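You operate a simulated robot arm through the tools that you are given. There is no shell and no other tool.

Carry out the task below with a simulated robot arm. There is one attempt and no reset: what you move stays moved.

## Task
Blow out the oiler's motor and lay it in the rack's empty cradle.
Fine: press the oiler button once, for one AIR cycle; end with the lever on CLOSED and the hood closed.

The check looks at the end state, three seconds after you hand in, the way a careful person would. Anything else that was tipped, shoved, dropped, spilled or broken makes it a failure.

## Robot
A 7-joint arm with a two-finger parallel gripper, fixed in place. Base frame: the origin is at the foot of the arm, x ahead of it, y to its left, z up; the work surface is at about z = 0.6. Units: cm, rad, N and s.
With the tool pointing down near the work surface it reaches from about 24 to 62 cm from the base axis. Its first joint turns from -1.152 to 1.152 rad. Payload 2.6 kg.
The tool frame sits at the grasp point between the pads (the TCP): z along the fingers, y along the line on which they close. The tips reach 3 cm beyond it. Largest opening 9.4 cm; finger width 2.8, thickness 1; the body of the gripper, 5 by 9.6 cm, starts 5.5 cm behind the TCP.
Orientation is that of the tool frame in the base frame, as [roll, pitch, yaw] about the fixed x, y, z axes, in that order (R = Rz(yaw) Ry(pitch) Rx(roll)). With the fingers straight down and closing along the base's y, the tool's x points along the base's -x, its y along +y and its z along -z.

## Interface
- The arm moves only by the tool step_arm. Its argument "series" is a list of rows, each a list of 3 entries, a list of its own where there are three numbers: the shift along the tool's x, y, z in cm, then the turn, a rotation vector about the tool's x, y, z in rad, then the gripper command, from -1 (shut) to 1 (fully open), values between in proportion. In form: [[[tx, ty, tz], [wx, wy, wz], fingers], ...]. A call has 1 to 20 rows; each row shifts and turns the commanded pose from where the row before left it, along the tool's axes as they then stand. A row lasts 0.2 s, in which the tool goes at most 5 cm and 0.15 rad; a call with a longer step from one row to the next is refused whole, and so is a gripper value outside its range. Where a pose cannot be reached the arm comes as near as it can. A force on the tool above 40 N (or 10 N above the force at the start of the call, whichever is more), or a blocked arm, ends the call early, and 0.2 s more pass. Each finger travels about 7.2 cm/s and halts on what it meets, pressing with about 20 N; the grip force reading is that of the motor and also rises with nothing between the fingers. The clock runs only during rows and for 0.2 s after the last one: add rows that do not move to give the fingers time. It gives the time, the measured TCP pose, the force on the tool (base axes), the opening and the grip force at its end, in the units of the frame above (readings bear some noise), with the torque about the TCP (base axes, N m) and any sound that the robot's microphone picked up.
- Cameras (640 x 400 px; columns grow to the right, rows downward): "scene" is fixed at [4.64, 45.16, 55.11]; the picture's right is [-0.59, -0.81, 0.00], its down [-0.58, 0.42, -0.70] and it looks along [0.57, -0.41, -0.71] (base axes); focal length 214 px, centre (320, 200). "wrist" rides on the gripper at [7.6, 1.4, -10.2] in the tool frame; the picture's right is [-0.18, 0.98, 0.00], its down [-0.75, -0.14, -0.64] and it looks along [-0.63, -0.12, 0.77] (tool axes); focal length 243 px, centre (320, 200). There is no depth. A picture from a camera that has moved, and an enlarged one, comes with that camera's place and axes in the base frame and with its lens.
- camera(camera): a new picture of that camera. The clock stands still meanwhile.
- inspect(camera, box): a new picture of the part [left, top, right, bottom] of that camera's present view, enlarged. The clock stands still meanwhile.
- close_job(): hands the job in; it is judged then, once.

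Nothing tells you positions but the pictures and the camera data. Unless the task says otherwise, let go and move clear before handing in.

The tools are called after "Request:" by a JSON object that holds its "fn" and its "kwargs". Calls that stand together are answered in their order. step_arm: Moves the arm, as the interface text tells. Its arguments: {"type":"object","properties":{"series":{"type":"array","items":{"type":"array"}}},"required":["series"]} The other tools are called the same way: camera (camera) takes a picture; inspect (camera, box) takes an enlarged picture of a part of a camera's view; close_job () hands the job in.

At the start:

```text
time_s: 0.0
eef_pos: [35.11, -10.65, 37.99]
ee_rot: [3.142, 0.001, -3.142]
ft_force: [-0.5, 0.4, -0.1]
moment: [0.02, -0.01, -0.01]
grip_width: 9.41
finger_force: 0.0
```

scene: 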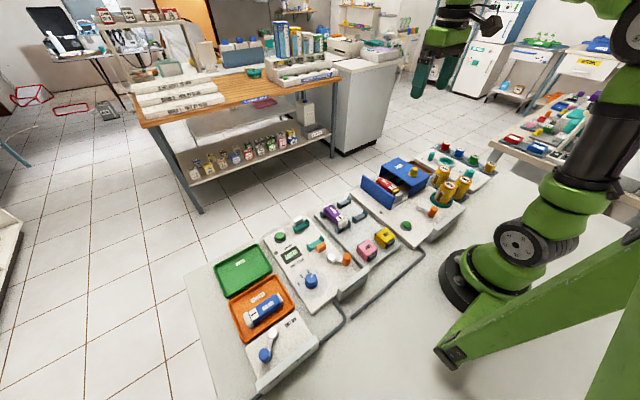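
wrist: 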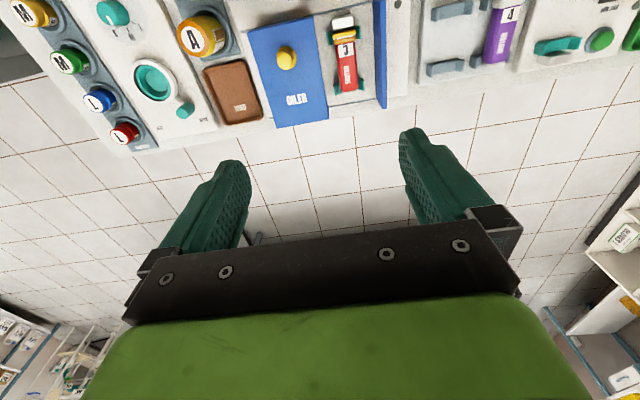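

I see a work surface with several devices; the oiler is the blue box with a red motor. I'll look closer before moving.

Request:
{"fn": "inspect", "kwargs": {"camera": "scene", "box": [340, 130, 500, 250]}}

Request:
{"fn": "inspect", "kwargs": {"camera": "scene", "box": [200, 180, 420, 390]}}

Request:
{"fn": "inspect", "kwargs": {"camera": "wrist", "box": [0, 0, 320, 160]}}

Request:
{"fn": "inspect", "kwargs": {"camera": "wrist", "box": [220, 0, 640, 160]}}

```text
3.33 times, centred on (420, 190) of scene
camera zoom: at [4.64, 45.16, 55.11], right [-0.59, -0.81, 0.0], down [-0.58, 0.42, -0.7], along [0.57, -0.41, -0.71], focal length 715 px, centre (-13, 233)
```

zoom: 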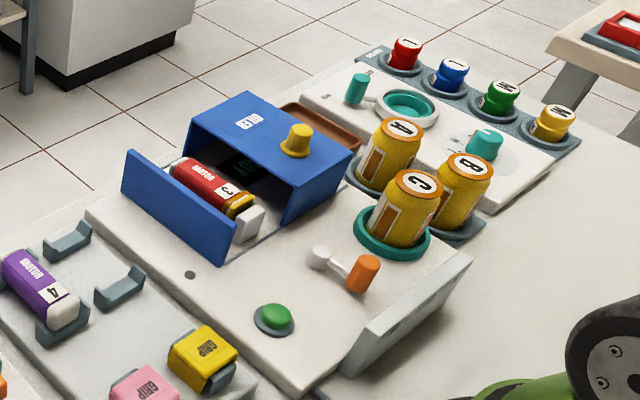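

```text
1.90 times, centred on (310, 285) of scene
camera zoom: at [4.64, 45.16, 55.11], right [-0.59, -0.81, 0.0], down [-0.58, 0.42, -0.7], along [0.57, -0.41, -0.71], focal length 408 px, centre (339, 38)
```

zoom: 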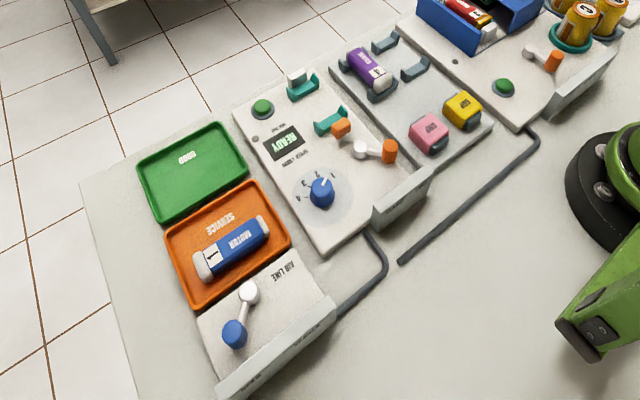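

```text
2.00 times, centred on (160, 80) of wrist
camera zoom: at [27.48, -9.04, 48.24], right [0.18, 0.98, 0.0], down [0.75, -0.14, 0.64], along [0.63, -0.12, -0.77], focal length 485 px, centre (640, 440)
```

zoom: 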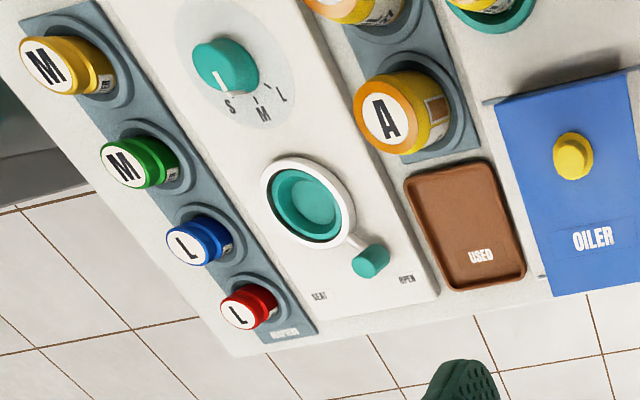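

```text
1.52 times, centred on (430, 80) of wrist
camera zoom: at [27.48, -9.04, 48.24], right [0.18, 0.98, 0.0], down [0.75, -0.14, 0.64], along [0.63, -0.12, -0.77], focal length 370 px, centre (152, 383)
```

zoom: 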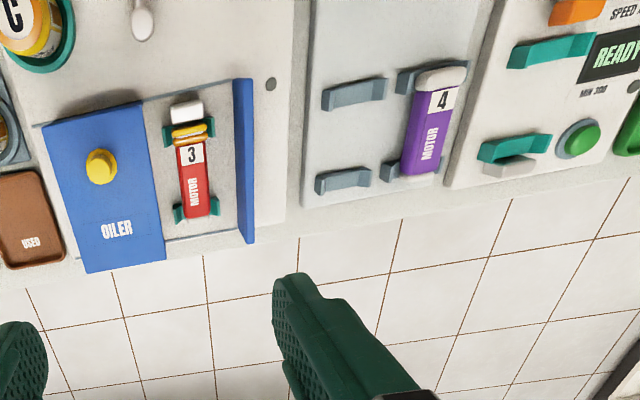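

The oiler is the blue-hooded station; I need to read its lever labels and understand its mechanisms, so I'll zoom in further.

Request:
{"fn": "inspect", "kwargs": {"camera": "scene", "box": [390, 185, 460, 250]}}

Request:
{"fn": "inspect", "kwargs": {"camera": "scene", "box": [355, 150, 435, 210]}}

Request:
{"fn": "inspect", "kwargs": {"camera": "wrist", "box": [230, 0, 400, 130]}}

Request:
{"fn": "inspect", "kwargs": {"camera": "wrist", "box": [390, 0, 640, 130]}}

Request:
{"fn": "inspect", "kwargs": {"camera": "scene", "box": [230, 300, 350, 400]}}

Request:
{"fn": "inspect", "kwargs": {"camera": "scene", "box": [300, 180, 420, 280]}}

```text
6.15 times, centred on (425, 218) of scene
camera zoom: at [4.64, 45.16, 55.11], right [-0.59, -0.81, 0.0], down [-0.58, 0.42, -0.7], along [0.57, -0.41, -0.71], focal length 1320 px, centre (-326, 92)
```

zoom: 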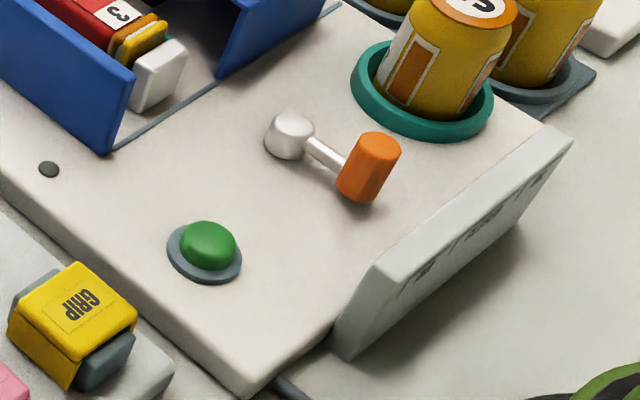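

```text
6.67 times, centred on (395, 180) of scene
camera zoom: at [4.64, 45.16, 55.11], right [-0.59, -0.81, 0.0], down [-0.58, 0.42, -0.7], along [0.57, -0.41, -0.71], focal length 1430 px, centre (-180, 333)
```

zoom: 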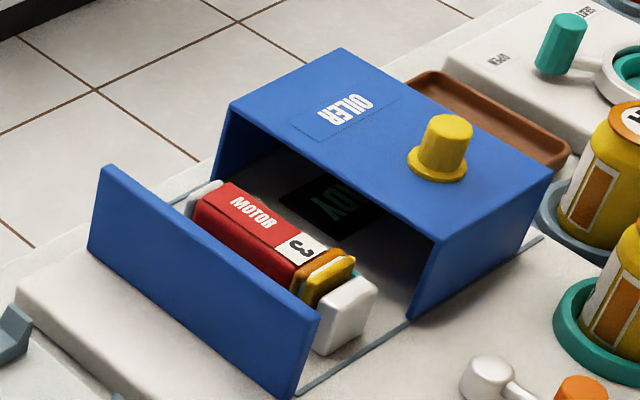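

```text
3.08 times, centred on (315, 65) of wrist
camera zoom: at [27.48, -9.04, 48.24], right [0.18, 0.98, 0.0], down [0.75, -0.14, 0.64], along [0.63, -0.12, -0.77], focal length 746 px, centre (335, 615)
```

zoom: 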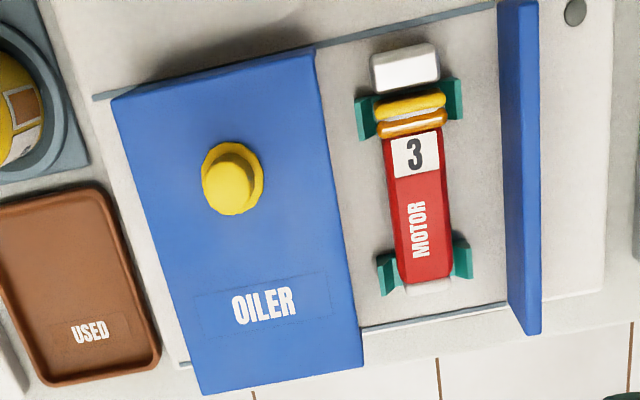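

```text
2.56 times, centred on (515, 65) of wrist
camera zoom: at [27.48, -9.04, 48.24], right [0.18, 0.98, 0.0], down [0.75, -0.14, 0.64], along [0.63, -0.12, -0.77], focal length 621 px, centre (-179, 546)
```

zoom: 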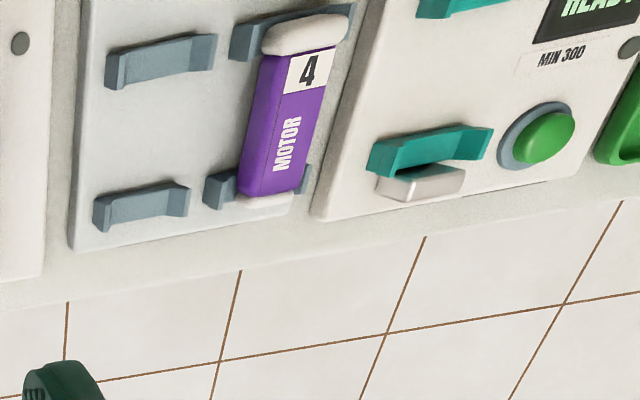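

```text
4.00 times, centred on (290, 350) of scene
camera zoom: at [4.64, 45.16, 55.11], right [-0.59, -0.81, 0.0], down [-0.58, 0.42, -0.7], along [0.57, -0.41, -0.71], focal length 858 px, centre (440, -400)
```

zoom: 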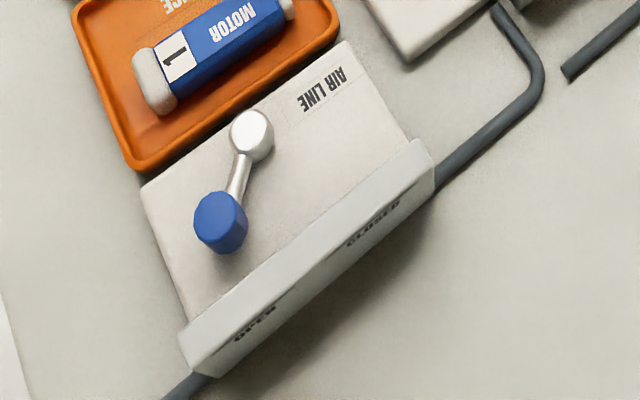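

```text
4.00 times, centred on (360, 230) of scene
camera zoom: at [4.64, 45.16, 55.11], right [-0.59, -0.81, 0.0], down [-0.58, 0.42, -0.7], along [0.57, -0.41, -0.71], focal length 858 px, centre (160, 80)
```

zoom: 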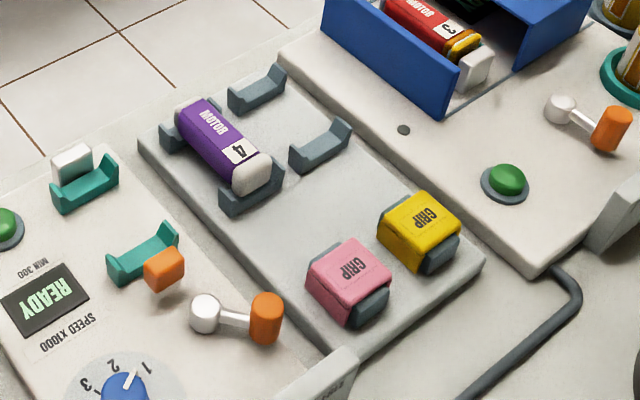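

The oiler's lever labels are on the panel facing the robot base. I'll zoom much tighter there from the scene camera.

Request:
{"fn": "inspect", "kwargs": {"camera": "scene", "box": [440, 200, 486, 246]}}

Request:
{"fn": "inspect", "kwargs": {"camera": "scene", "box": [425, 205, 475, 240]}}

Request:
{"fn": "inspect", "kwargs": {"camera": "scene", "box": [335, 255, 385, 305]}}

Request:
{"fn": "inspect", "kwargs": {"camera": "scene", "box": [255, 320, 325, 390]}}

Request:
{"fn": "inspect", "kwargs": {"camera": "scene", "box": [385, 165, 415, 190]}}

```text
8.70 times, centred on (463, 223) of scene
camera zoom: at [4.64, 45.16, 55.11], right [-0.59, -0.81, 0.0], down [-0.58, 0.42, -0.7], along [0.57, -0.41, -0.71], focal length 1865 px, centre (-924, -0)
```

zoom: 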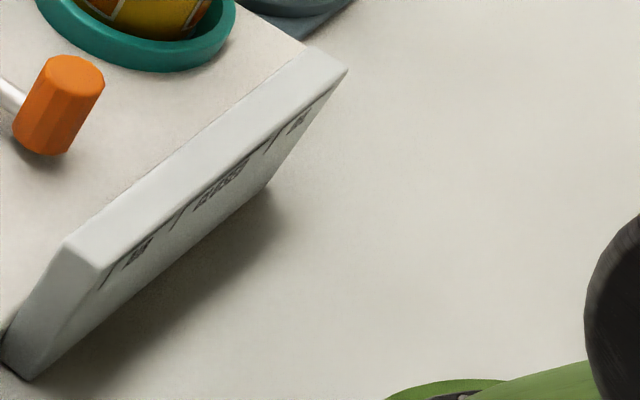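

```text
11.43 times, centred on (450, 222) of scene
camera zoom: at [4.64, 45.16, 55.11], right [-0.59, -0.81, 0.0], down [-0.58, 0.42, -0.7], along [0.57, -0.41, -0.71], focal length 2451 px, centre (-1166, -57)
```

zoom: 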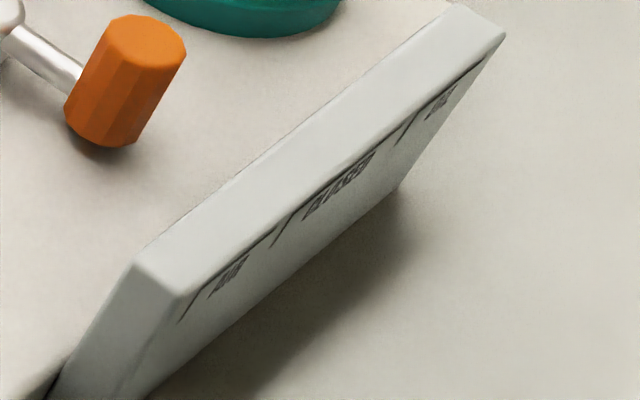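

```text
8.00 times, centred on (360, 280) of scene
camera zoom: at [4.64, 45.16, 55.11], right [-0.59, -0.81, 0.0], down [-0.58, 0.42, -0.7], along [0.57, -0.41, -0.71], focal length 1716 px, centre (0, -440)
```

zoom: 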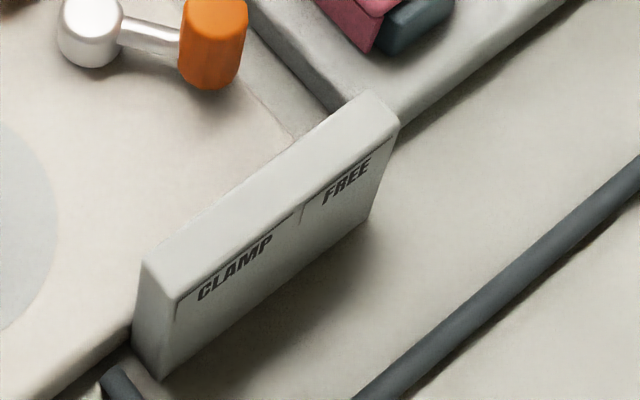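

```text
5.71 times, centred on (290, 355) of scene
camera zoom: at [4.64, 45.16, 55.11], right [-0.59, -0.81, 0.0], down [-0.58, 0.42, -0.7], along [0.57, -0.41, -0.71], focal length 1226 px, centre (491, -686)
```

zoom: 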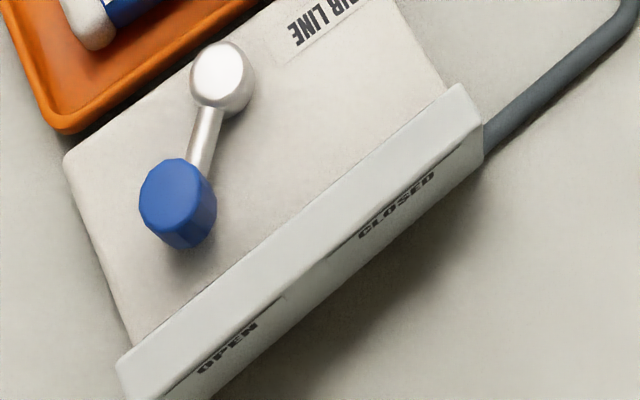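

```text
16.00 times, centred on (400, 178) of scene
camera zoom: at [4.64, 45.16, 55.11], right [-0.59, -0.81, 0.0], down [-0.58, 0.42, -0.7], along [0.57, -0.41, -0.71], focal length 3432 px, centre (-960, 560)
```

zoom: 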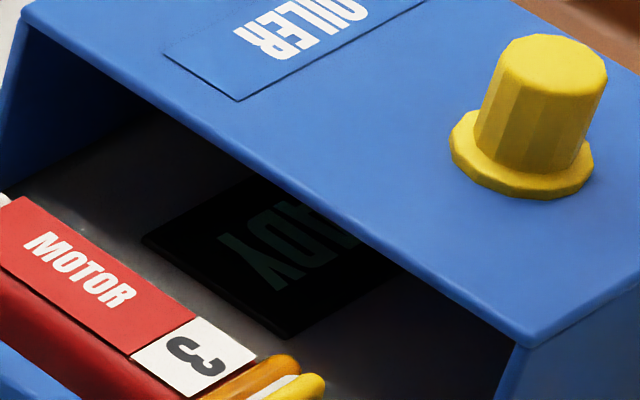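

The panel has three labels; the middle one looks like CLOSED, where the lever now points. I'll zoom in on each outer label.

Request:
{"fn": "inspect", "kwargs": {"camera": "scene", "box": [438, 224, 448, 231]}}

Request:
{"fn": "inspect", "kwargs": {"camera": "scene", "box": [456, 209, 466, 216]}}

Request:
{"fn": "inspect", "kwargs": {"camera": "scene", "box": [446, 216, 458, 225]}}

```text
16.00 times, centred on (443, 228) of scene
camera zoom: at [4.64, 45.16, 55.11], right [-0.59, -0.81, 0.0], down [-0.58, 0.42, -0.7], along [0.57, -0.41, -0.71], focal length 3432 px, centre (-1648, -240)
```

zoom: 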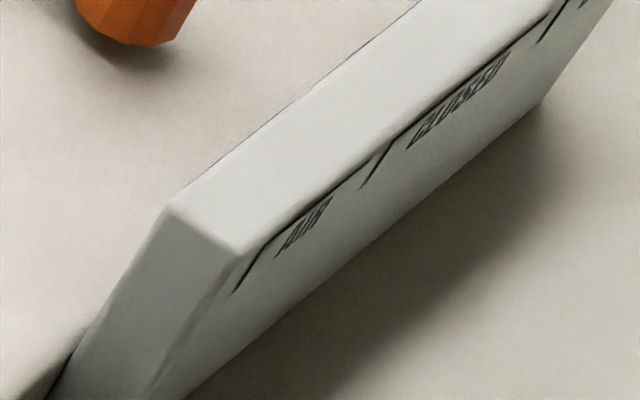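

```text
16.00 times, centred on (461, 212) of scene
camera zoom: at [4.64, 45.16, 55.11], right [-0.59, -0.81, 0.0], down [-0.58, 0.42, -0.7], along [0.57, -0.41, -0.71], focal length 3432 px, centre (-1936, 0)
```

zoom: 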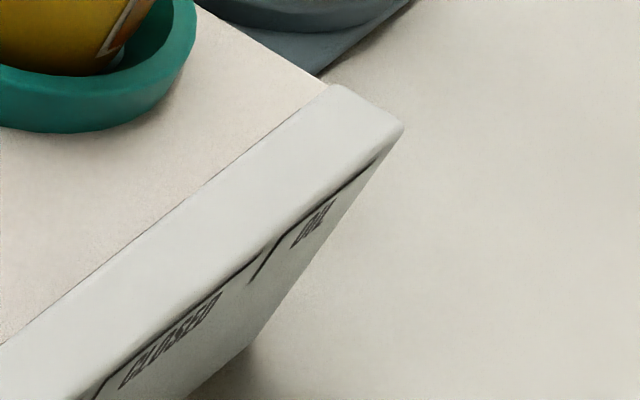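

```text
16.00 times, centred on (452, 220) of scene
camera zoom: at [4.64, 45.16, 55.11], right [-0.59, -0.81, 0.0], down [-0.58, 0.42, -0.7], along [0.57, -0.41, -0.71], focal length 3432 px, centre (-1792, -128)
```

zoom: 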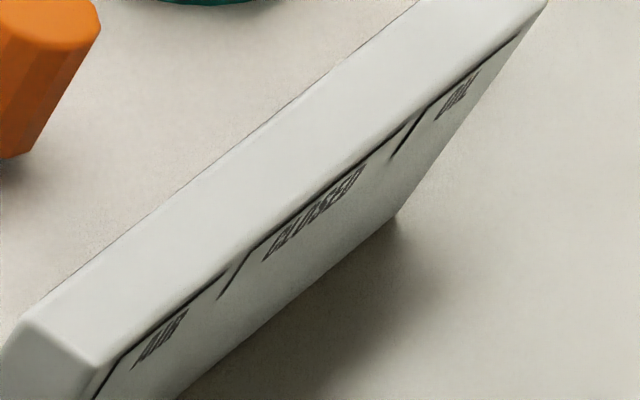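

Left label reads AIR, middle CLOSED, right OIL (next to the oil can), with the lever on CLOSED now. Next I'll raise and move the wrist camera back to look at the oiler from above.

Request:
{"fn": "step_arm", "kwargs": {"series": [[[2, 0, 0], [0, 0, 0], 1], [[2, 0, 0], [0, 0, 0], 1], [[2, 0, 0], [0, 0, 0], 1], [[2, 0, 0], [0, 0, 0], 1], [[2, 0, 0], [0, 0, 0], 1], [[0, 0, 0], [0, 0, 0], 1]]}}

Request:
{"fn": "inspect", "kwargs": {"camera": "scene", "box": [376, 172, 406, 192]}}

```text
time_s: 1.4
eef_pos: [25.12, -10.84, 38.26]
ee_rot: [-3.141, 0.001, -3.141]
ft_force: [0.1, 0.4, -0.1]
moment: [-0.01, 0.0, -0.01]
grip_width: 9.4
finger_force: 0.0
```

```text
16.00 times, centred on (391, 182) of scene
camera zoom: at [4.64, 45.16, 55.11], right [-0.59, -0.81, 0.0], down [-0.58, 0.42, -0.7], along [0.57, -0.41, -0.71], focal length 3432 px, centre (-816, 488)
```

zoom: 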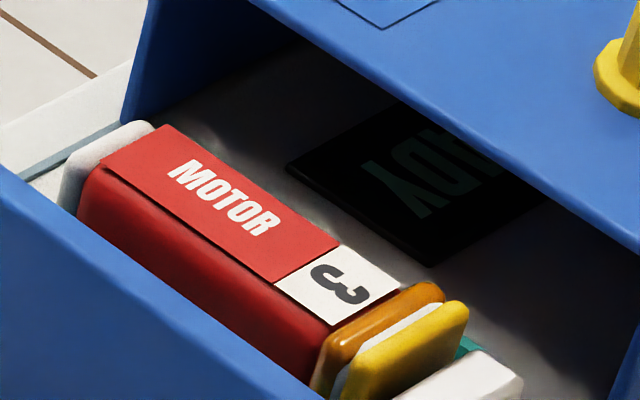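

The motor sits in teal cradles with an OK display behind it. Now a wrist view from here.

Request:
{"fn": "camera", "kwargs": {"camera": "wrist"}}

Request:
{"fn": "inspect", "kwargs": {"camera": "wrist", "box": [200, 0, 440, 150]}}

Request:
{"fn": "camera", "kwargs": {"camera": "scene"}}

```text
taken
camera wrist: at [17.4, -9.09, 48.42], right [0.18, 0.98, 0.0], down [0.75, -0.14, 0.64], along [0.63, -0.12, -0.77], focal length 243 px, centre (320, 200)
```

wrist: 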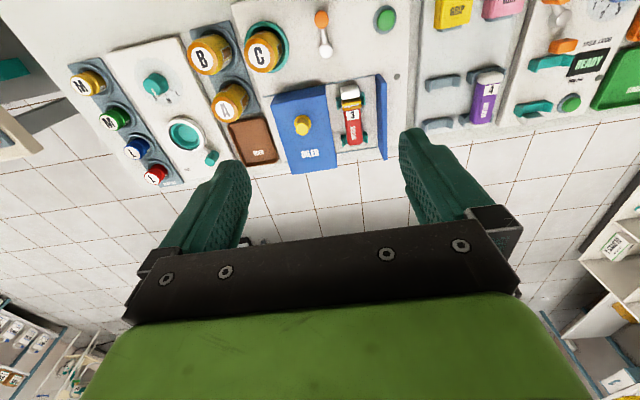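

```text
2.67 times, centred on (320, 75) of wrist
camera zoom: at [17.4, -9.09, 48.42], right [0.18, 0.98, 0.0], down [0.75, -0.14, 0.64], along [0.63, -0.12, -0.77], focal length 647 px, centre (320, 533)
```

zoom: 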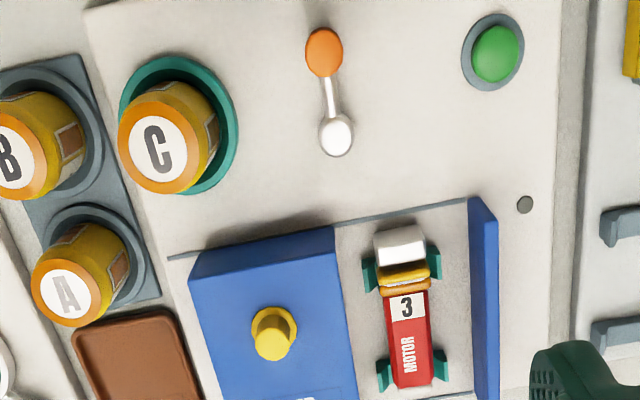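

```text
taken
```

scene: 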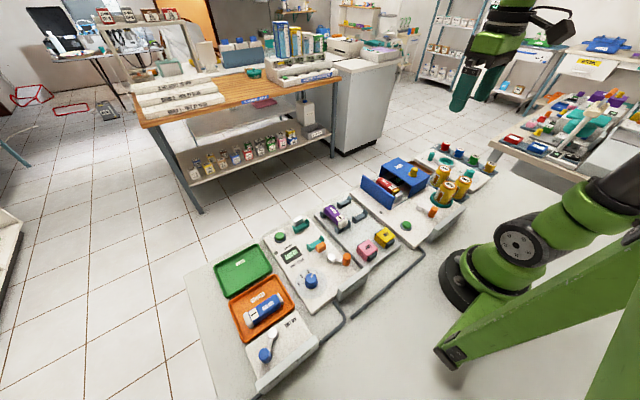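

Estimates: yellow hood knob ≈ (32.3, -14.7, top 11), lever hub ≈ (24, -9.5) with its knob at (20, -9.5), button ≈ (21.7, -0.2). I'll first move above the hood knob.

Request:
{"fn": "step_arm", "kwargs": {"series": [[[-0.8, -0.43, 2], [0, 0, 0], 0.2], [[-0.8, -0.43, 2], [0, 0, 0], 0.2], [[-0.8, -0.43, 2], [0, 0, 0], 0.2], [[-0.8, -0.43, 2], [0, 0, 0], 0.2], [[-0.8, -0.43, 2], [0, 0, 0], 0.2], [[-0.8, -0.43, 2], [0, 0, 0], 0.2], [[-0.8, -0.43, 2], [0, 0, 0], 0.2], [[-0.8, -0.43, 2], [0, 0, 0], 0.2], [[-0.8, -0.43, 2], [0, 0, 0], 0.2], [[0, 0, 0], [0, 0, 0], 0.2]]}}

Request:
{"fn": "camera", "kwargs": {"camera": "wrist"}}

Request:
{"fn": "inspect", "kwargs": {"camera": "scene", "box": [350, 110, 510, 210]}}

```text
time_s: 3.6
eef_pos: [32.32, -14.46, 19.92]
ee_rot: [-3.141, -0.002, 3.141]
ft_force: [0.0, 0.2, 0.6]
moment: [0.02, 0.0, 0.01]
grip_width: 5.65
finger_force: 0.1
```

```text
taken
camera wrist: at [24.58, -12.92, 30.13], right [0.19, 0.98, 0.0], down [0.75, -0.14, 0.64], along [0.63, -0.12, -0.77], focal length 243 px, centre (320, 200)
```

wrist: 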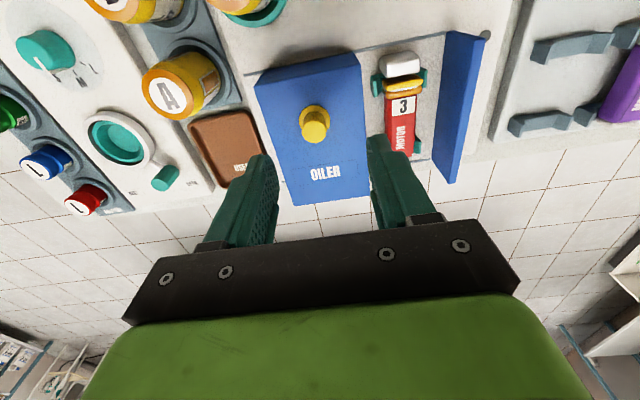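

```text
4.00 times, centred on (430, 160) of scene
camera zoom: at [4.64, 45.16, 55.11], right [-0.59, -0.81, 0.0], down [-0.58, 0.42, -0.7], along [0.57, -0.41, -0.71], focal length 858 px, centre (-120, 360)
```

zoom: 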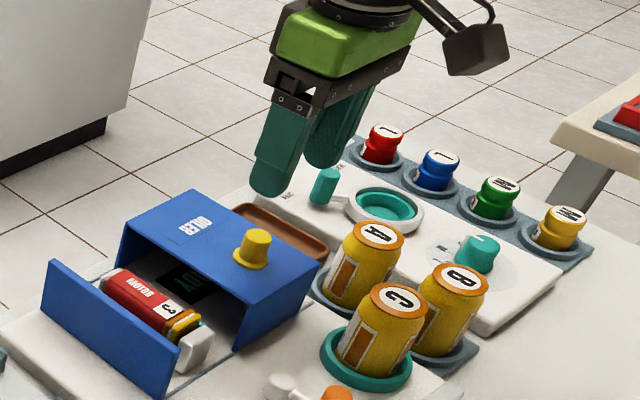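

The knob is almost right under the gripper at about (31.9, -14.6). I'll descend and grip it.

Request:
{"fn": "step_arm", "kwargs": {"series": [[[0.4, -0.15, 1.5], [0, 0, 0], 0.2], [[0, 0, 1.5], [0, 0, 0], 0.2], [[0, 0, 1.5], [0, 0, 0], 0.2], [[0, 0, 1.5], [0, 0, 0], 0.2], [[0, 0, 1.0], [0, 0, 0], 0.2], [[0, 0, 0.8], [0, 0, 0], 0.2], [[0, 0, 0], [0, 0, 0], 0.2]]}}

Request:
{"fn": "inspect", "kwargs": {"camera": "scene", "box": [360, 120, 460, 200]}}

Request:
{"fn": "camera", "kwargs": {"camera": "wrist"}}

```text
time_s: 5.2
eef_pos: [32.0, -14.72, 12.12]
ee_rot: [-3.14, 0.0, 3.141]
ft_force: [-0.2, -0.1, 0.5]
moment: [-0.01, 0.01, 0.04]
grip_width: 5.62
finger_force: 0.0
```

```text
5.00 times, centred on (410, 160) of scene
camera zoom: at [4.64, 45.16, 55.11], right [-0.59, -0.81, 0.0], down [-0.58, 0.42, -0.7], along [0.57, -0.41, -0.71], focal length 1072 px, centre (-130, 400)
```

zoom: 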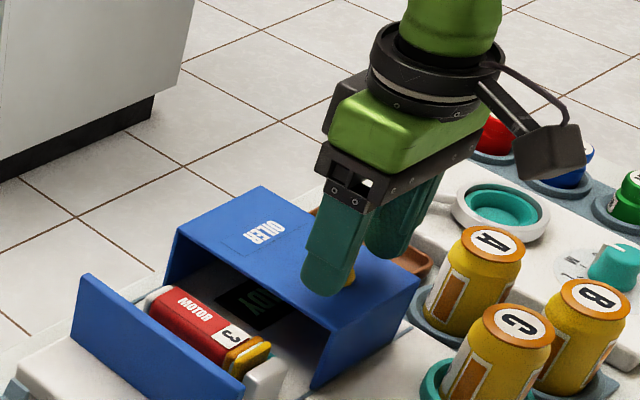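

```text
taken
camera wrist: at [24.33, -13.06, 22.42], right [0.18, 0.98, 0.0], down [0.75, -0.14, 0.64], along [0.63, -0.12, -0.77], focal length 243 px, centre (320, 200)
```

wrist: 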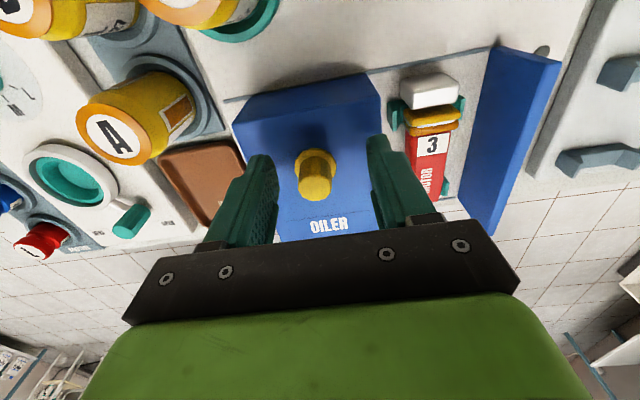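

The knob is between the fingers; I'll close on it.

Request:
{"fn": "step_arm", "kwargs": {"series": [[[-0.2, 0, 0], [0, 0, 0], -0.2], [[0, 0, 0], [0, 0, 0], -0.6], [[0, 0, 0], [0, 0, 0], -0.8], [[0, 0, 0], [0, 0, 0], -0.8], [[0, 0, 0], [0, 0, 0], -0.8]]}}

```text
time_s: 6.4
eef_pos: [32.16, -14.62, 12.11]
ee_rot: [3.14, 0.0, 3.141]
ft_force: [-2.3, 0.9, 1.8]
moment: [-0.23, 0.09, -0.01]
grip_width: 2.13
finger_force: 45.0
```

Gripped (width 2.1). Now I'll slide the hood in +y toward the blue end plate.

Request:
{"fn": "step_arm", "kwargs": {"series": [[[0, 0.3, 0], [0, 0, 0], -0.8], [[0, 0.5, 0], [0, 0, 0], -0.8], [[0, 0.5, 0], [0, 0, 0], -0.8], [[0, 0.6, 0], [0, 0, 0], -0.8], [[0, 0.6, 0], [0, 0, 0], -0.8], [[0, 0.6, 0], [0, 0, 0], -0.8], [[0, 0.6, 0], [0, 0, 0], -0.8], [[0, 0.6, 0], [0, 0, 0], -0.8], [[0, 0.6, 0], [0, 0, 0], -0.8], [[0, 0.6, 0], [0, 0, 0], -0.8], [[0, 0, 0], [0, 0, 0], -0.8]]}}

Request:
{"fn": "inspect", "kwargs": {"camera": "scene", "box": [360, 120, 460, 200]}}

```text
time_s: 8.8
eef_pos: [32.23, -9.15, 12.09]
ee_rot: [-3.141, 0.0, 3.14]
ft_force: [-3.0, -0.4, 14.5]
moment: [0.18, -0.28, -0.02]
grip_width: 2.12
finger_force: 45.1
```

```text
5.00 times, centred on (410, 160) of scene
camera zoom: at [4.63, 45.16, 55.11], right [-0.59, -0.81, 0.0], down [-0.58, 0.42, -0.7], along [0.57, -0.41, -0.71], focal length 1072 px, centre (-130, 400)
```

zoom: 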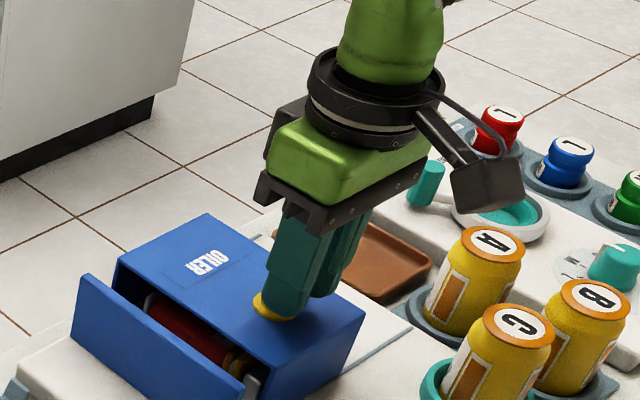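

The hood follows smoothly; about 2.5 cm remain. Continuing to the stop.

Request:
{"fn": "step_arm", "kwargs": {"series": [[[0, 0.5, 0], [0, 0, 0], -0.8], [[0, 0.5, 0], [0, 0, 0], -0.8], [[0, 0.5, 0], [0, 0, 0], -0.8], [[0, 0.4, 0], [0, 0, 0], -0.8], [[0, 0.3, 0], [0, 0, 0], -0.8], [[0, 0, 0], [0, 0, 0], -0.8]]}}

Request:
{"fn": "inspect", "kwargs": {"camera": "scene", "box": [360, 120, 460, 200]}}

```text
time_s: 10.4
eef_pos: [32.2, -6.98, 12.23]
ee_rot: [3.141, 0.001, 3.141]
ft_force: [-2.8, 1.7, 3.4]
moment: [-0.25, -0.17, 0.05]
grip_width: 2.09
finger_force: 44.9
stopped in row 6: the force on the tool passed its limit at 40 N (the readings are from after the stop); the commanded pose is now the measured one
```

```text
5.00 times, centred on (410, 160) of scene
camera zoom: at [4.64, 45.16, 55.11], right [-0.59, -0.81, 0.0], down [-0.58, 0.42, -0.7], along [0.57, -0.41, -0.71], focal length 1072 px, centre (-130, 400)
```

zoom: 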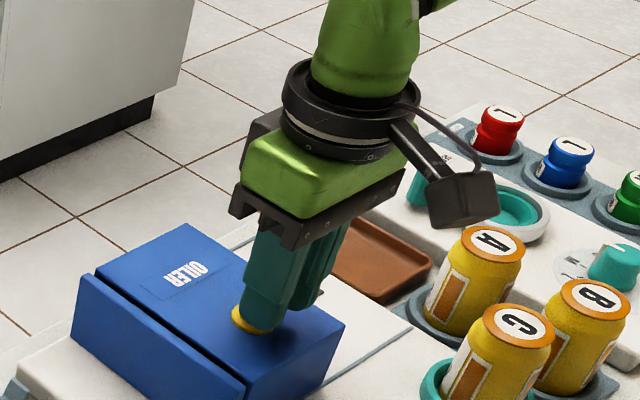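

The hood reached its stop. I'll check the gap at the plate closely.

Request:
{"fn": "inspect", "kwargs": {"camera": "scene", "box": [372, 172, 416, 202]}}

Request:
{"fn": "camera", "kwargs": {"camera": "wrist"}}

```text
13.33 times, centred on (394, 187) of scene
camera zoom: at [4.64, 45.16, 55.11], right [-0.59, -0.81, 0.0], down [-0.58, 0.42, -0.7], along [0.57, -0.41, -0.71], focal length 2860 px, centre (-667, 373)
```

zoom: 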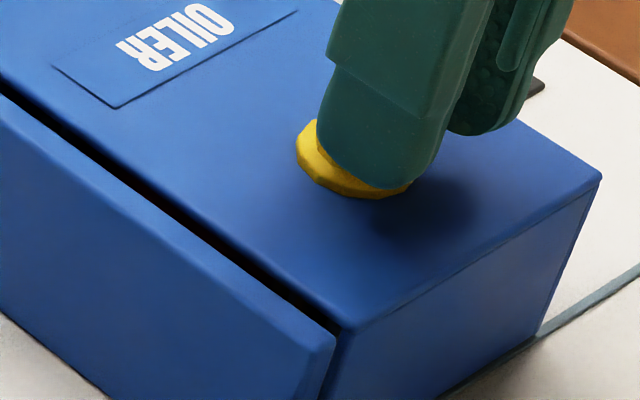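

```text
taken
camera wrist: at [24.49, -5.36, 22.43], right [0.18, 0.98, 0.0], down [0.75, -0.14, 0.64], along [0.63, -0.12, -0.77], focal length 243 px, centre (320, 200)
```

wrist: 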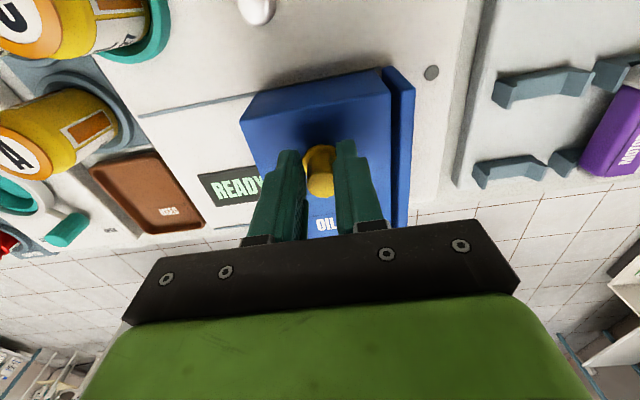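

There's still a ~0.4 cm gap; I'll push on a bit more to see if it closes.

Request:
{"fn": "step_arm", "kwargs": {"series": [[[0, 0.2, 0], [0, 0, 0], -0.8], [[0, 0.2, 0], [0, 0, 0], -0.8], [[0, 0.2, 0], [0, 0, 0], -0.8], [[0, 0.1, 0], [0, 0, 0], -0.8], [[0, 0, 0], [0, 0, 0], -0.8]]}}

Request:
{"fn": "inspect", "kwargs": {"camera": "scene", "box": [372, 172, 416, 202]}}

```text
time_s: 11.6
eef_pos: [32.1, -6.39, 12.25]
ee_rot: [-3.14, 0.0, 3.138]
ft_force: [-12.9, -15.1, 19.4]
moment: [-0.17, 0.37, -0.31]
grip_width: 2.1
finger_force: 45.3
```

```text
13.33 times, centred on (394, 187) of scene
camera zoom: at [4.63, 45.16, 55.11], right [-0.59, -0.81, 0.0], down [-0.58, 0.42, -0.7], along [0.57, -0.41, -0.71], focal length 2860 px, centre (-667, 373)
```

zoom: 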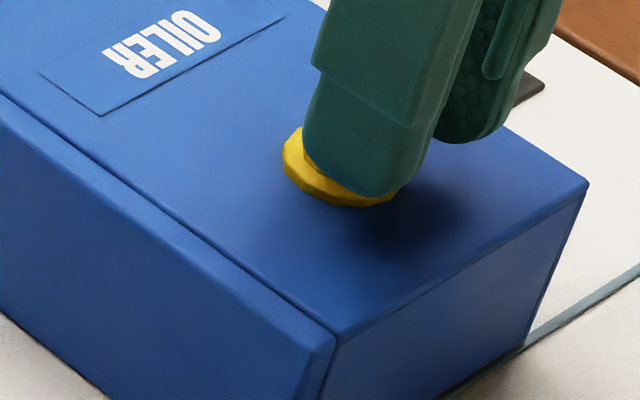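

The gap is gone. A final tiny nudge, then release and rise.

Request:
{"fn": "step_arm", "kwargs": {"series": [[[0, 0.15, 0], [0, 0, 0], -0.8], [[0, 0, 0], [0, 0, 0], -0.8]]}}

Request:
{"fn": "step_arm", "kwargs": {"series": [[[0, 0, 0], [0, 0, 0], 0.0], [[0, 0, 0], [0, 0, 0], 0.0], [[0, 0, 0], [0, 0, 0], 0.0], [[0, 0, -1], [0, 0, 0], 0.0], [[0, 0, -2], [0, 0, 0], 0.0], [[0, 0, -2], [0, 0, 0], 0.0], [[0, 0, -2], [0, 0, 0], 0.0], [[0, 0, -2], [0, 0, 0], 0], [[0, 0, 0], [0, 0, 0], 0]]}}

Request:
{"fn": "inspect", "kwargs": {"camera": "scene", "box": [372, 162, 432, 202]}}

Request:
{"fn": "camera", "kwargs": {"camera": "wrist"}}

```text
time_s: 12.2
eef_pos: [32.18, -6.47, 12.2]
ee_rot: [-3.139, -0.001, 3.139]
ft_force: [-8.6, -27.5, 5.9]
moment: [-0.41, -0.27, -0.41]
grip_width: 2.12
finger_force: 45.0
```

```text
time_s: 14.2
eef_pos: [32.31, -5.86, 21.21]
ee_rot: [-3.141, 0.001, -3.141]
ft_force: [0.0, 0.2, -0.3]
moment: [-0.01, 0.0, 0.0]
grip_width: 4.71
finger_force: 0.0
```

```text
10.00 times, centred on (402, 182) of scene
camera zoom: at [4.64, 45.16, 55.11], right [-0.59, -0.81, 0.0], down [-0.58, 0.42, -0.7], along [0.57, -0.41, -0.71], focal length 2145 px, centre (-500, 380)
```

zoom: 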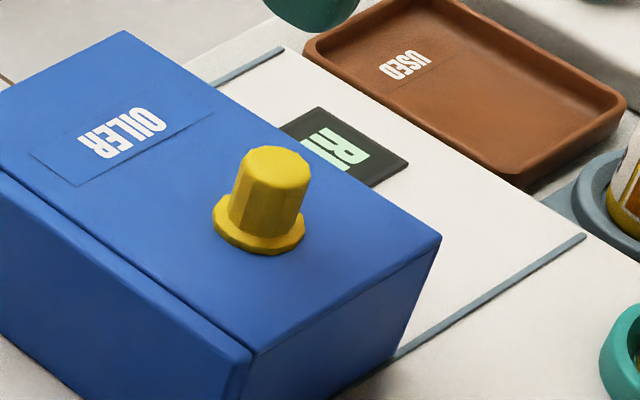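

```text
taken
camera wrist: at [24.62, -4.41, 31.42], right [0.18, 0.98, 0.0], down [0.75, -0.14, 0.64], along [0.63, -0.12, -0.77], focal length 243 px, centre (320, 200)
```

wrist: 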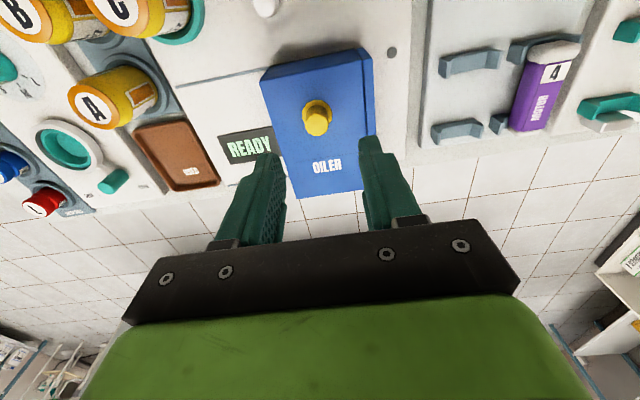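

Hood is fully closed and the display reads READY. Next I'll go to the lever: move back toward (24, -9.5), tilting the fingers slightly toward the base for reach.

Request:
{"fn": "step_arm", "kwargs": {"series": [[[2, -0.9, 0], [0, 0, 0], 0], [[2, -0.9, 0], [0, 0, 0], 0], [[2, -0.9, 0], [0, 0, 0], 0], [[2.3, -0.9, 0], [0, 0, 0], 0], [[0, 0, 0], [0, 0.1, 0], 0], [[0, 0, 0], [0, 0.1, 0], 0], [[0, 0, 0], [0, 0.1, 0], 0], [[0, 0, 0], [0, 0, 0], 0]]}}

Request:
{"fn": "camera", "kwargs": {"camera": "wrist"}}

```text
time_s: 16.0
eef_pos: [23.9, -9.57, 21.25]
ee_rot: [-3.141, -0.302, -3.141]
ft_force: [0.0, 0.9, -0.7]
moment: [-0.02, 0.01, 0.01]
grip_width: 4.72
finger_force: 0.2
```

```text
taken
camera wrist: at [19.59, -8.06, 33.22], right [0.18, 0.98, -0.05], down [0.91, -0.14, 0.39], along [0.38, -0.12, -0.92], focal length 243 px, centre (320, 200)
```

wrist: 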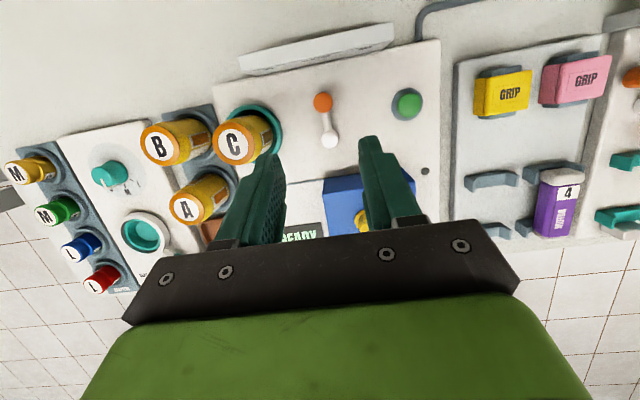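

Good top view: lever knob ≈ (20, -9.5), hub (24.1, -9.5), button (21.8, -0.2). Before turning the lever I want an unambiguous read of AIR vs OIL, so I'll swing the wrist camera to the left side for a better look at the panel face.

Request:
{"fn": "step_arm", "kwargs": {"series": [[[0, 1, -0.5], [0, -0.1, 0], 0], [[0, 3, 0], [0, -0.1, 0], 0], [[0, 3, 0], [0, -0.1, 0], 0], [[0, 3, 0], [0, 0, 0], 0], [[0, 3, 0], [0, 0, 0], 0], [[0, 3, 0], [0, 0, 0], 0], [[0.5, 3, 0], [0, 0, 0], 0], [[1, 3, 0], [0, 0, 0], 0], [[1.5, 2.5, 0], [0, 0, 0], 0], [[2, 2, 0], [0, 0, 0], 0], [[2, 1.5, 0], [0, 0, 0], 0], [[2, 1.5, 0], [0, 0, 0], 0], [[2, 1.5, 0], [0, 0, 0], 0], [[1, 0, 0], [0, 0, 0], 0], [[0, 0, 0], [0, 0, 0], 0]]}}

Request:
{"fn": "camera", "kwargs": {"camera": "wrist"}}

```text
time_s: 19.2
eef_pos: [12.08, 21.33, 21.6]
ee_rot: [3.141, 0.0, -3.14]
ft_force: [0.6, 0.9, 0.2]
moment: [0.03, -0.02, -0.06]
grip_width: 4.69
finger_force: 0.2
```

```text
taken
camera wrist: at [4.25, 22.88, 31.81], right [0.18, 0.98, 0.0], down [0.75, -0.14, 0.64], along [0.63, -0.12, -0.77], focal length 243 px, centre (320, 200)
```

wrist: 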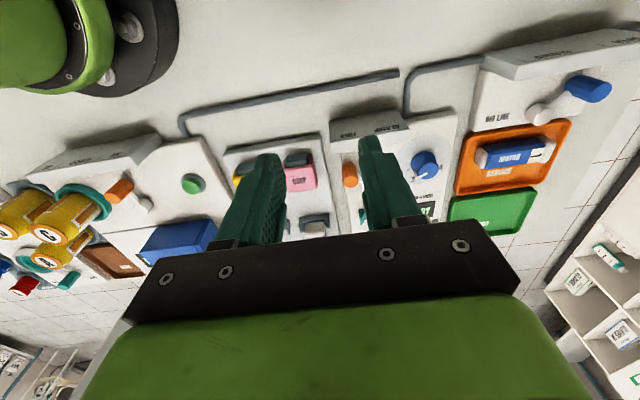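

The oiler panel face is now visible at the left of the wrist view. Zooming on it.

Request:
{"fn": "inspect", "kwargs": {"camera": "wrist", "box": [20, 130, 165, 190]}}

Request:
{"fn": "inspect", "kwargs": {"camera": "wrist", "box": [100, 130, 160, 170]}}

Request:
{"fn": "inspect", "kwargs": {"camera": "wrist", "box": [25, 145, 85, 185]}}

```text
4.41 times, centred on (92, 160) of wrist
camera zoom: at [4.25, 22.88, 31.81], right [0.18, 0.98, 0.0], down [0.75, -0.14, 0.64], along [0.63, -0.12, -0.77], focal length 1071 px, centre (1324, 377)
```

zoom: 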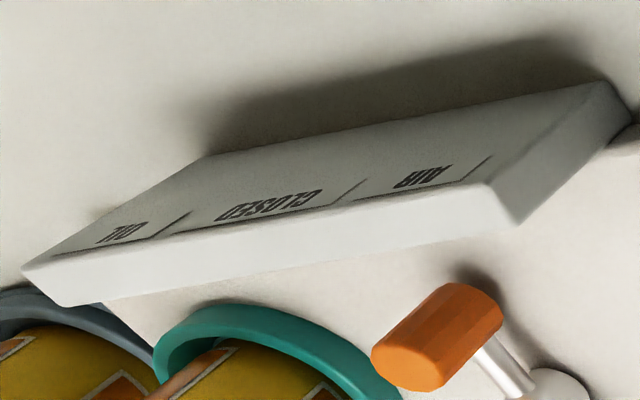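

```text
10.00 times, centred on (130, 150) of wrist
camera zoom: at [4.25, 22.88, 31.81], right [0.18, 0.98, 0.0], down [0.75, -0.14, 0.64], along [0.63, -0.12, -0.77], focal length 2426 px, centre (2220, 700)
```

zoom: 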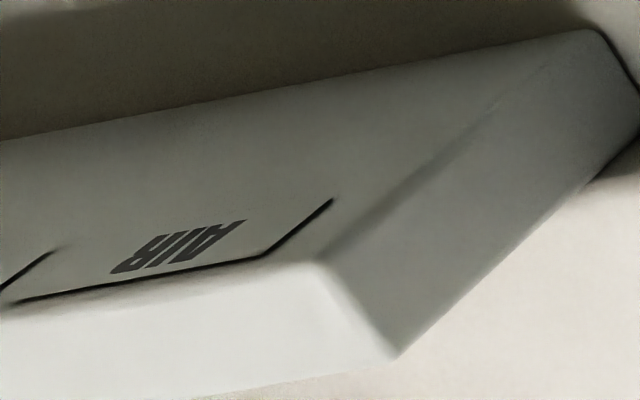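

```text
10.00 times, centred on (55, 165) of wrist
camera zoom: at [4.25, 22.88, 31.81], right [0.18, 0.98, 0.0], down [0.75, -0.14, 0.64], along [0.63, -0.12, -0.77], focal length 2426 px, centre (2970, 550)
```

zoom: 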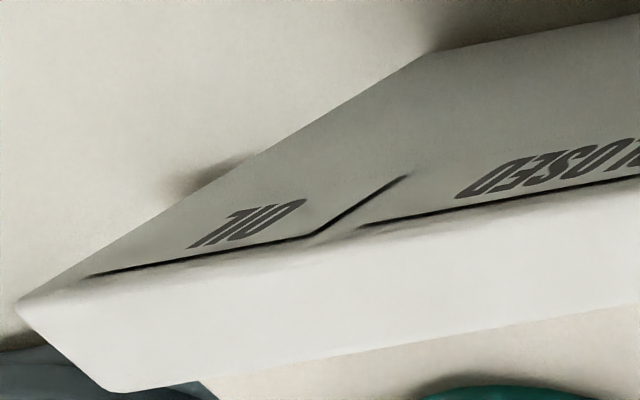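

Confirmed: AIR is the +y sector, CLOSED middle, OIL the -y sector. Returning over the lever.

Request:
{"fn": "step_arm", "kwargs": {"series": [[[-3, 0, 0], [0, 0, 0], 0], [[-3, -2, 0], [0, 0, 0], 0], [[-3, -3, 0], [0, 0, 0], 0], [[-2, -3, 0], [0, 0, 0], 0], [[-1, -3, 0], [0, 0, 0], 0], [[0, -3.4, 0], [0, 0, 0], 0], [[0, -3.4, 0], [0, 0, 0], 0], [[0, -3.4, 0], [0, 0, 0], 0], [[0, -3.3, 0], [0, 0.1, 0], 0], [[0, -3.3, 0], [0, 0.1, 0], 0], [[0, -3, 0], [0, 0.1, 0], 0], [[0, 0, 0], [0, 0, 0], 0]]}}

```text
time_s: 21.8
eef_pos: [24.2, -9.41, 21.75]
ee_rot: [-3.141, -0.302, -3.141]
ft_force: [-0.1, -0.4, 1.2]
moment: [-0.03, 0.01, 0.03]
grip_width: 4.68
finger_force: 0.1
```

Over the lever again; descending toward the lever knob and checking reach.

Request:
{"fn": "step_arm", "kwargs": {"series": [[[0.07, 0, 1.55], [0, 0, 0], 0], [[0.07, 0, 1.55], [0, 0, 0], 0], [[0.07, 0, 1.55], [0, 0, 0], 0], [[0.07, 0, 1.55], [0, 0, 0], 0], [[0.07, 0, 1.55], [0, 0, 0], 0], [[0.07, 0, 1.55], [0, 0, 0], 0], [[0.07, 0, 1.55], [0, 0, 0], 0], [[0.07, 0, 1.55], [0, 0, 0], 0], [[0, 0, 0], [0, 0, 0], 0]]}}

Request:
{"fn": "camera", "kwargs": {"camera": "wrist"}}

Request:
{"fn": "inspect", "kwargs": {"camera": "scene", "box": [390, 150, 490, 230]}}

```text
time_s: 23.8
eef_pos: [19.73, -9.5, 9.88]
ee_rot: [-3.14, -0.3, 3.14]
ft_force: [-0.3, 0.2, 0.0]
moment: [0.0, -0.01, -0.02]
grip_width: 4.69
finger_force: 0.1
```

```text
taken
camera wrist: at [15.39, -7.91, 21.94], right [0.18, 0.98, -0.05], down [0.91, -0.14, 0.39], along [0.38, -0.12, -0.92], focal length 243 px, centre (320, 200)
```

wrist: 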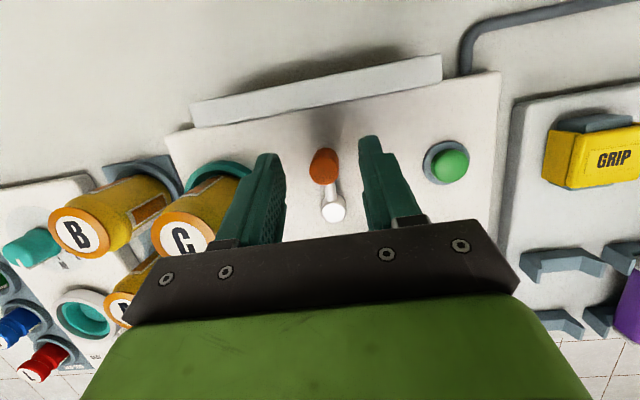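

```text
5.00 times, centred on (440, 190) of scene
camera zoom: at [4.64, 45.16, 55.11], right [-0.59, -0.81, 0.0], down [-0.58, 0.42, -0.7], along [0.57, -0.41, -0.71], focal length 1072 px, centre (-280, 250)
```

zoom: 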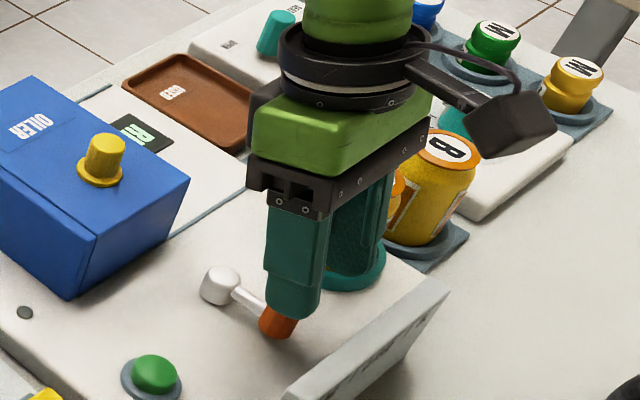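

Reach is fine and the knob is between the fingers. Lowering to grip height.

Request:
{"fn": "step_arm", "kwargs": {"series": [[[-0.4, 0.05, 0.9], [0, 0, 0], 0], [[-0.4, 0.05, 0.8], [0, 0, 0], 0], [[-0.4, 0, 0.8], [0, 0, 0], 0], [[-0.3, 0, 0.8], [0, 0, 0], 0], [[0, 0, 0], [0, 0, 0], 0]]}}

Request:
{"fn": "camera", "kwargs": {"camera": "wrist"}}

Request:
{"fn": "inspect", "kwargs": {"camera": "scene", "box": [400, 170, 470, 230]}}

```text
time_s: 25.0
eef_pos: [20.25, -9.3, 6.42]
ee_rot: [3.141, -0.3, 3.14]
ft_force: [0.1, 0.5, 0.7]
moment: [-0.01, -0.01, -0.02]
grip_width: 4.67
finger_force: 0.0
```

```text
taken
camera wrist: at [15.91, -7.76, 18.41], right [0.18, 0.98, -0.05], down [0.91, -0.14, 0.39], along [0.38, -0.12, -0.92], focal length 243 px, centre (320, 200)
```

wrist: 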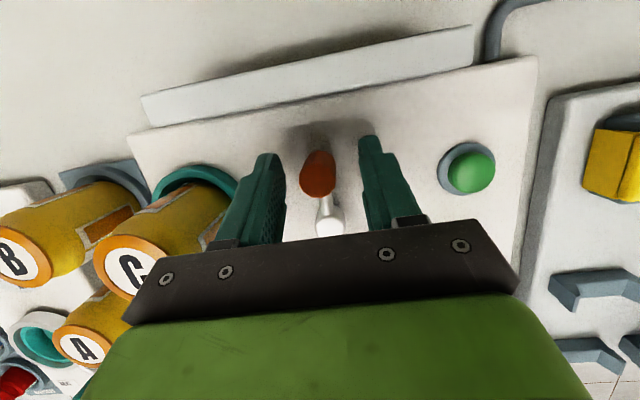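

```text
6.67 times, centred on (435, 200) of scene
camera zoom: at [4.64, 45.16, 55.11], right [-0.59, -0.81, 0.0], down [-0.58, 0.42, -0.7], along [0.57, -0.41, -0.71], focal length 1430 px, centre (-447, 200)
```

zoom: 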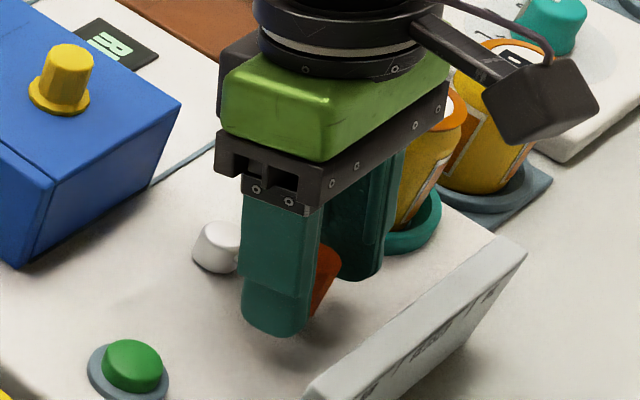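

The knob sits slightly nearer the base than the fingers; I'll shift 0.5 cm back and close lightly around it.

Request:
{"fn": "step_arm", "kwargs": {"series": [[[0.45, 0, 0.15], [0, 0, 0], 0], [[0, 0, 0.2], [0, 0, 0], -0.2], [[0, 0, 0], [0, 0, 0], -0.4], [[0, 0, 0], [0, 0, 0], -0.7], [[0, 0, 0], [0, 0, 0], -0.7]]}}

Request:
{"fn": "camera", "kwargs": {"camera": "wrist"}}

```text
time_s: 26.2
eef_pos: [19.78, -9.51, 6.2]
ee_rot: [-3.141, -0.301, -3.141]
ft_force: [0.4, 0.1, -1.3]
moment: [-0.45, -0.2, 0.07]
grip_width: 2.07
finger_force: 45.1
```

```text
taken
camera wrist: at [15.41, -7.81, 18.24], right [0.18, 0.98, -0.05], down [0.91, -0.14, 0.39], along [0.38, -0.12, -0.92], focal length 243 px, centre (320, 200)
```

wrist: 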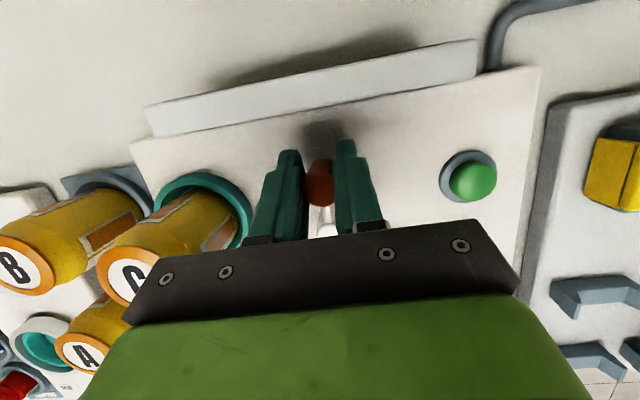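

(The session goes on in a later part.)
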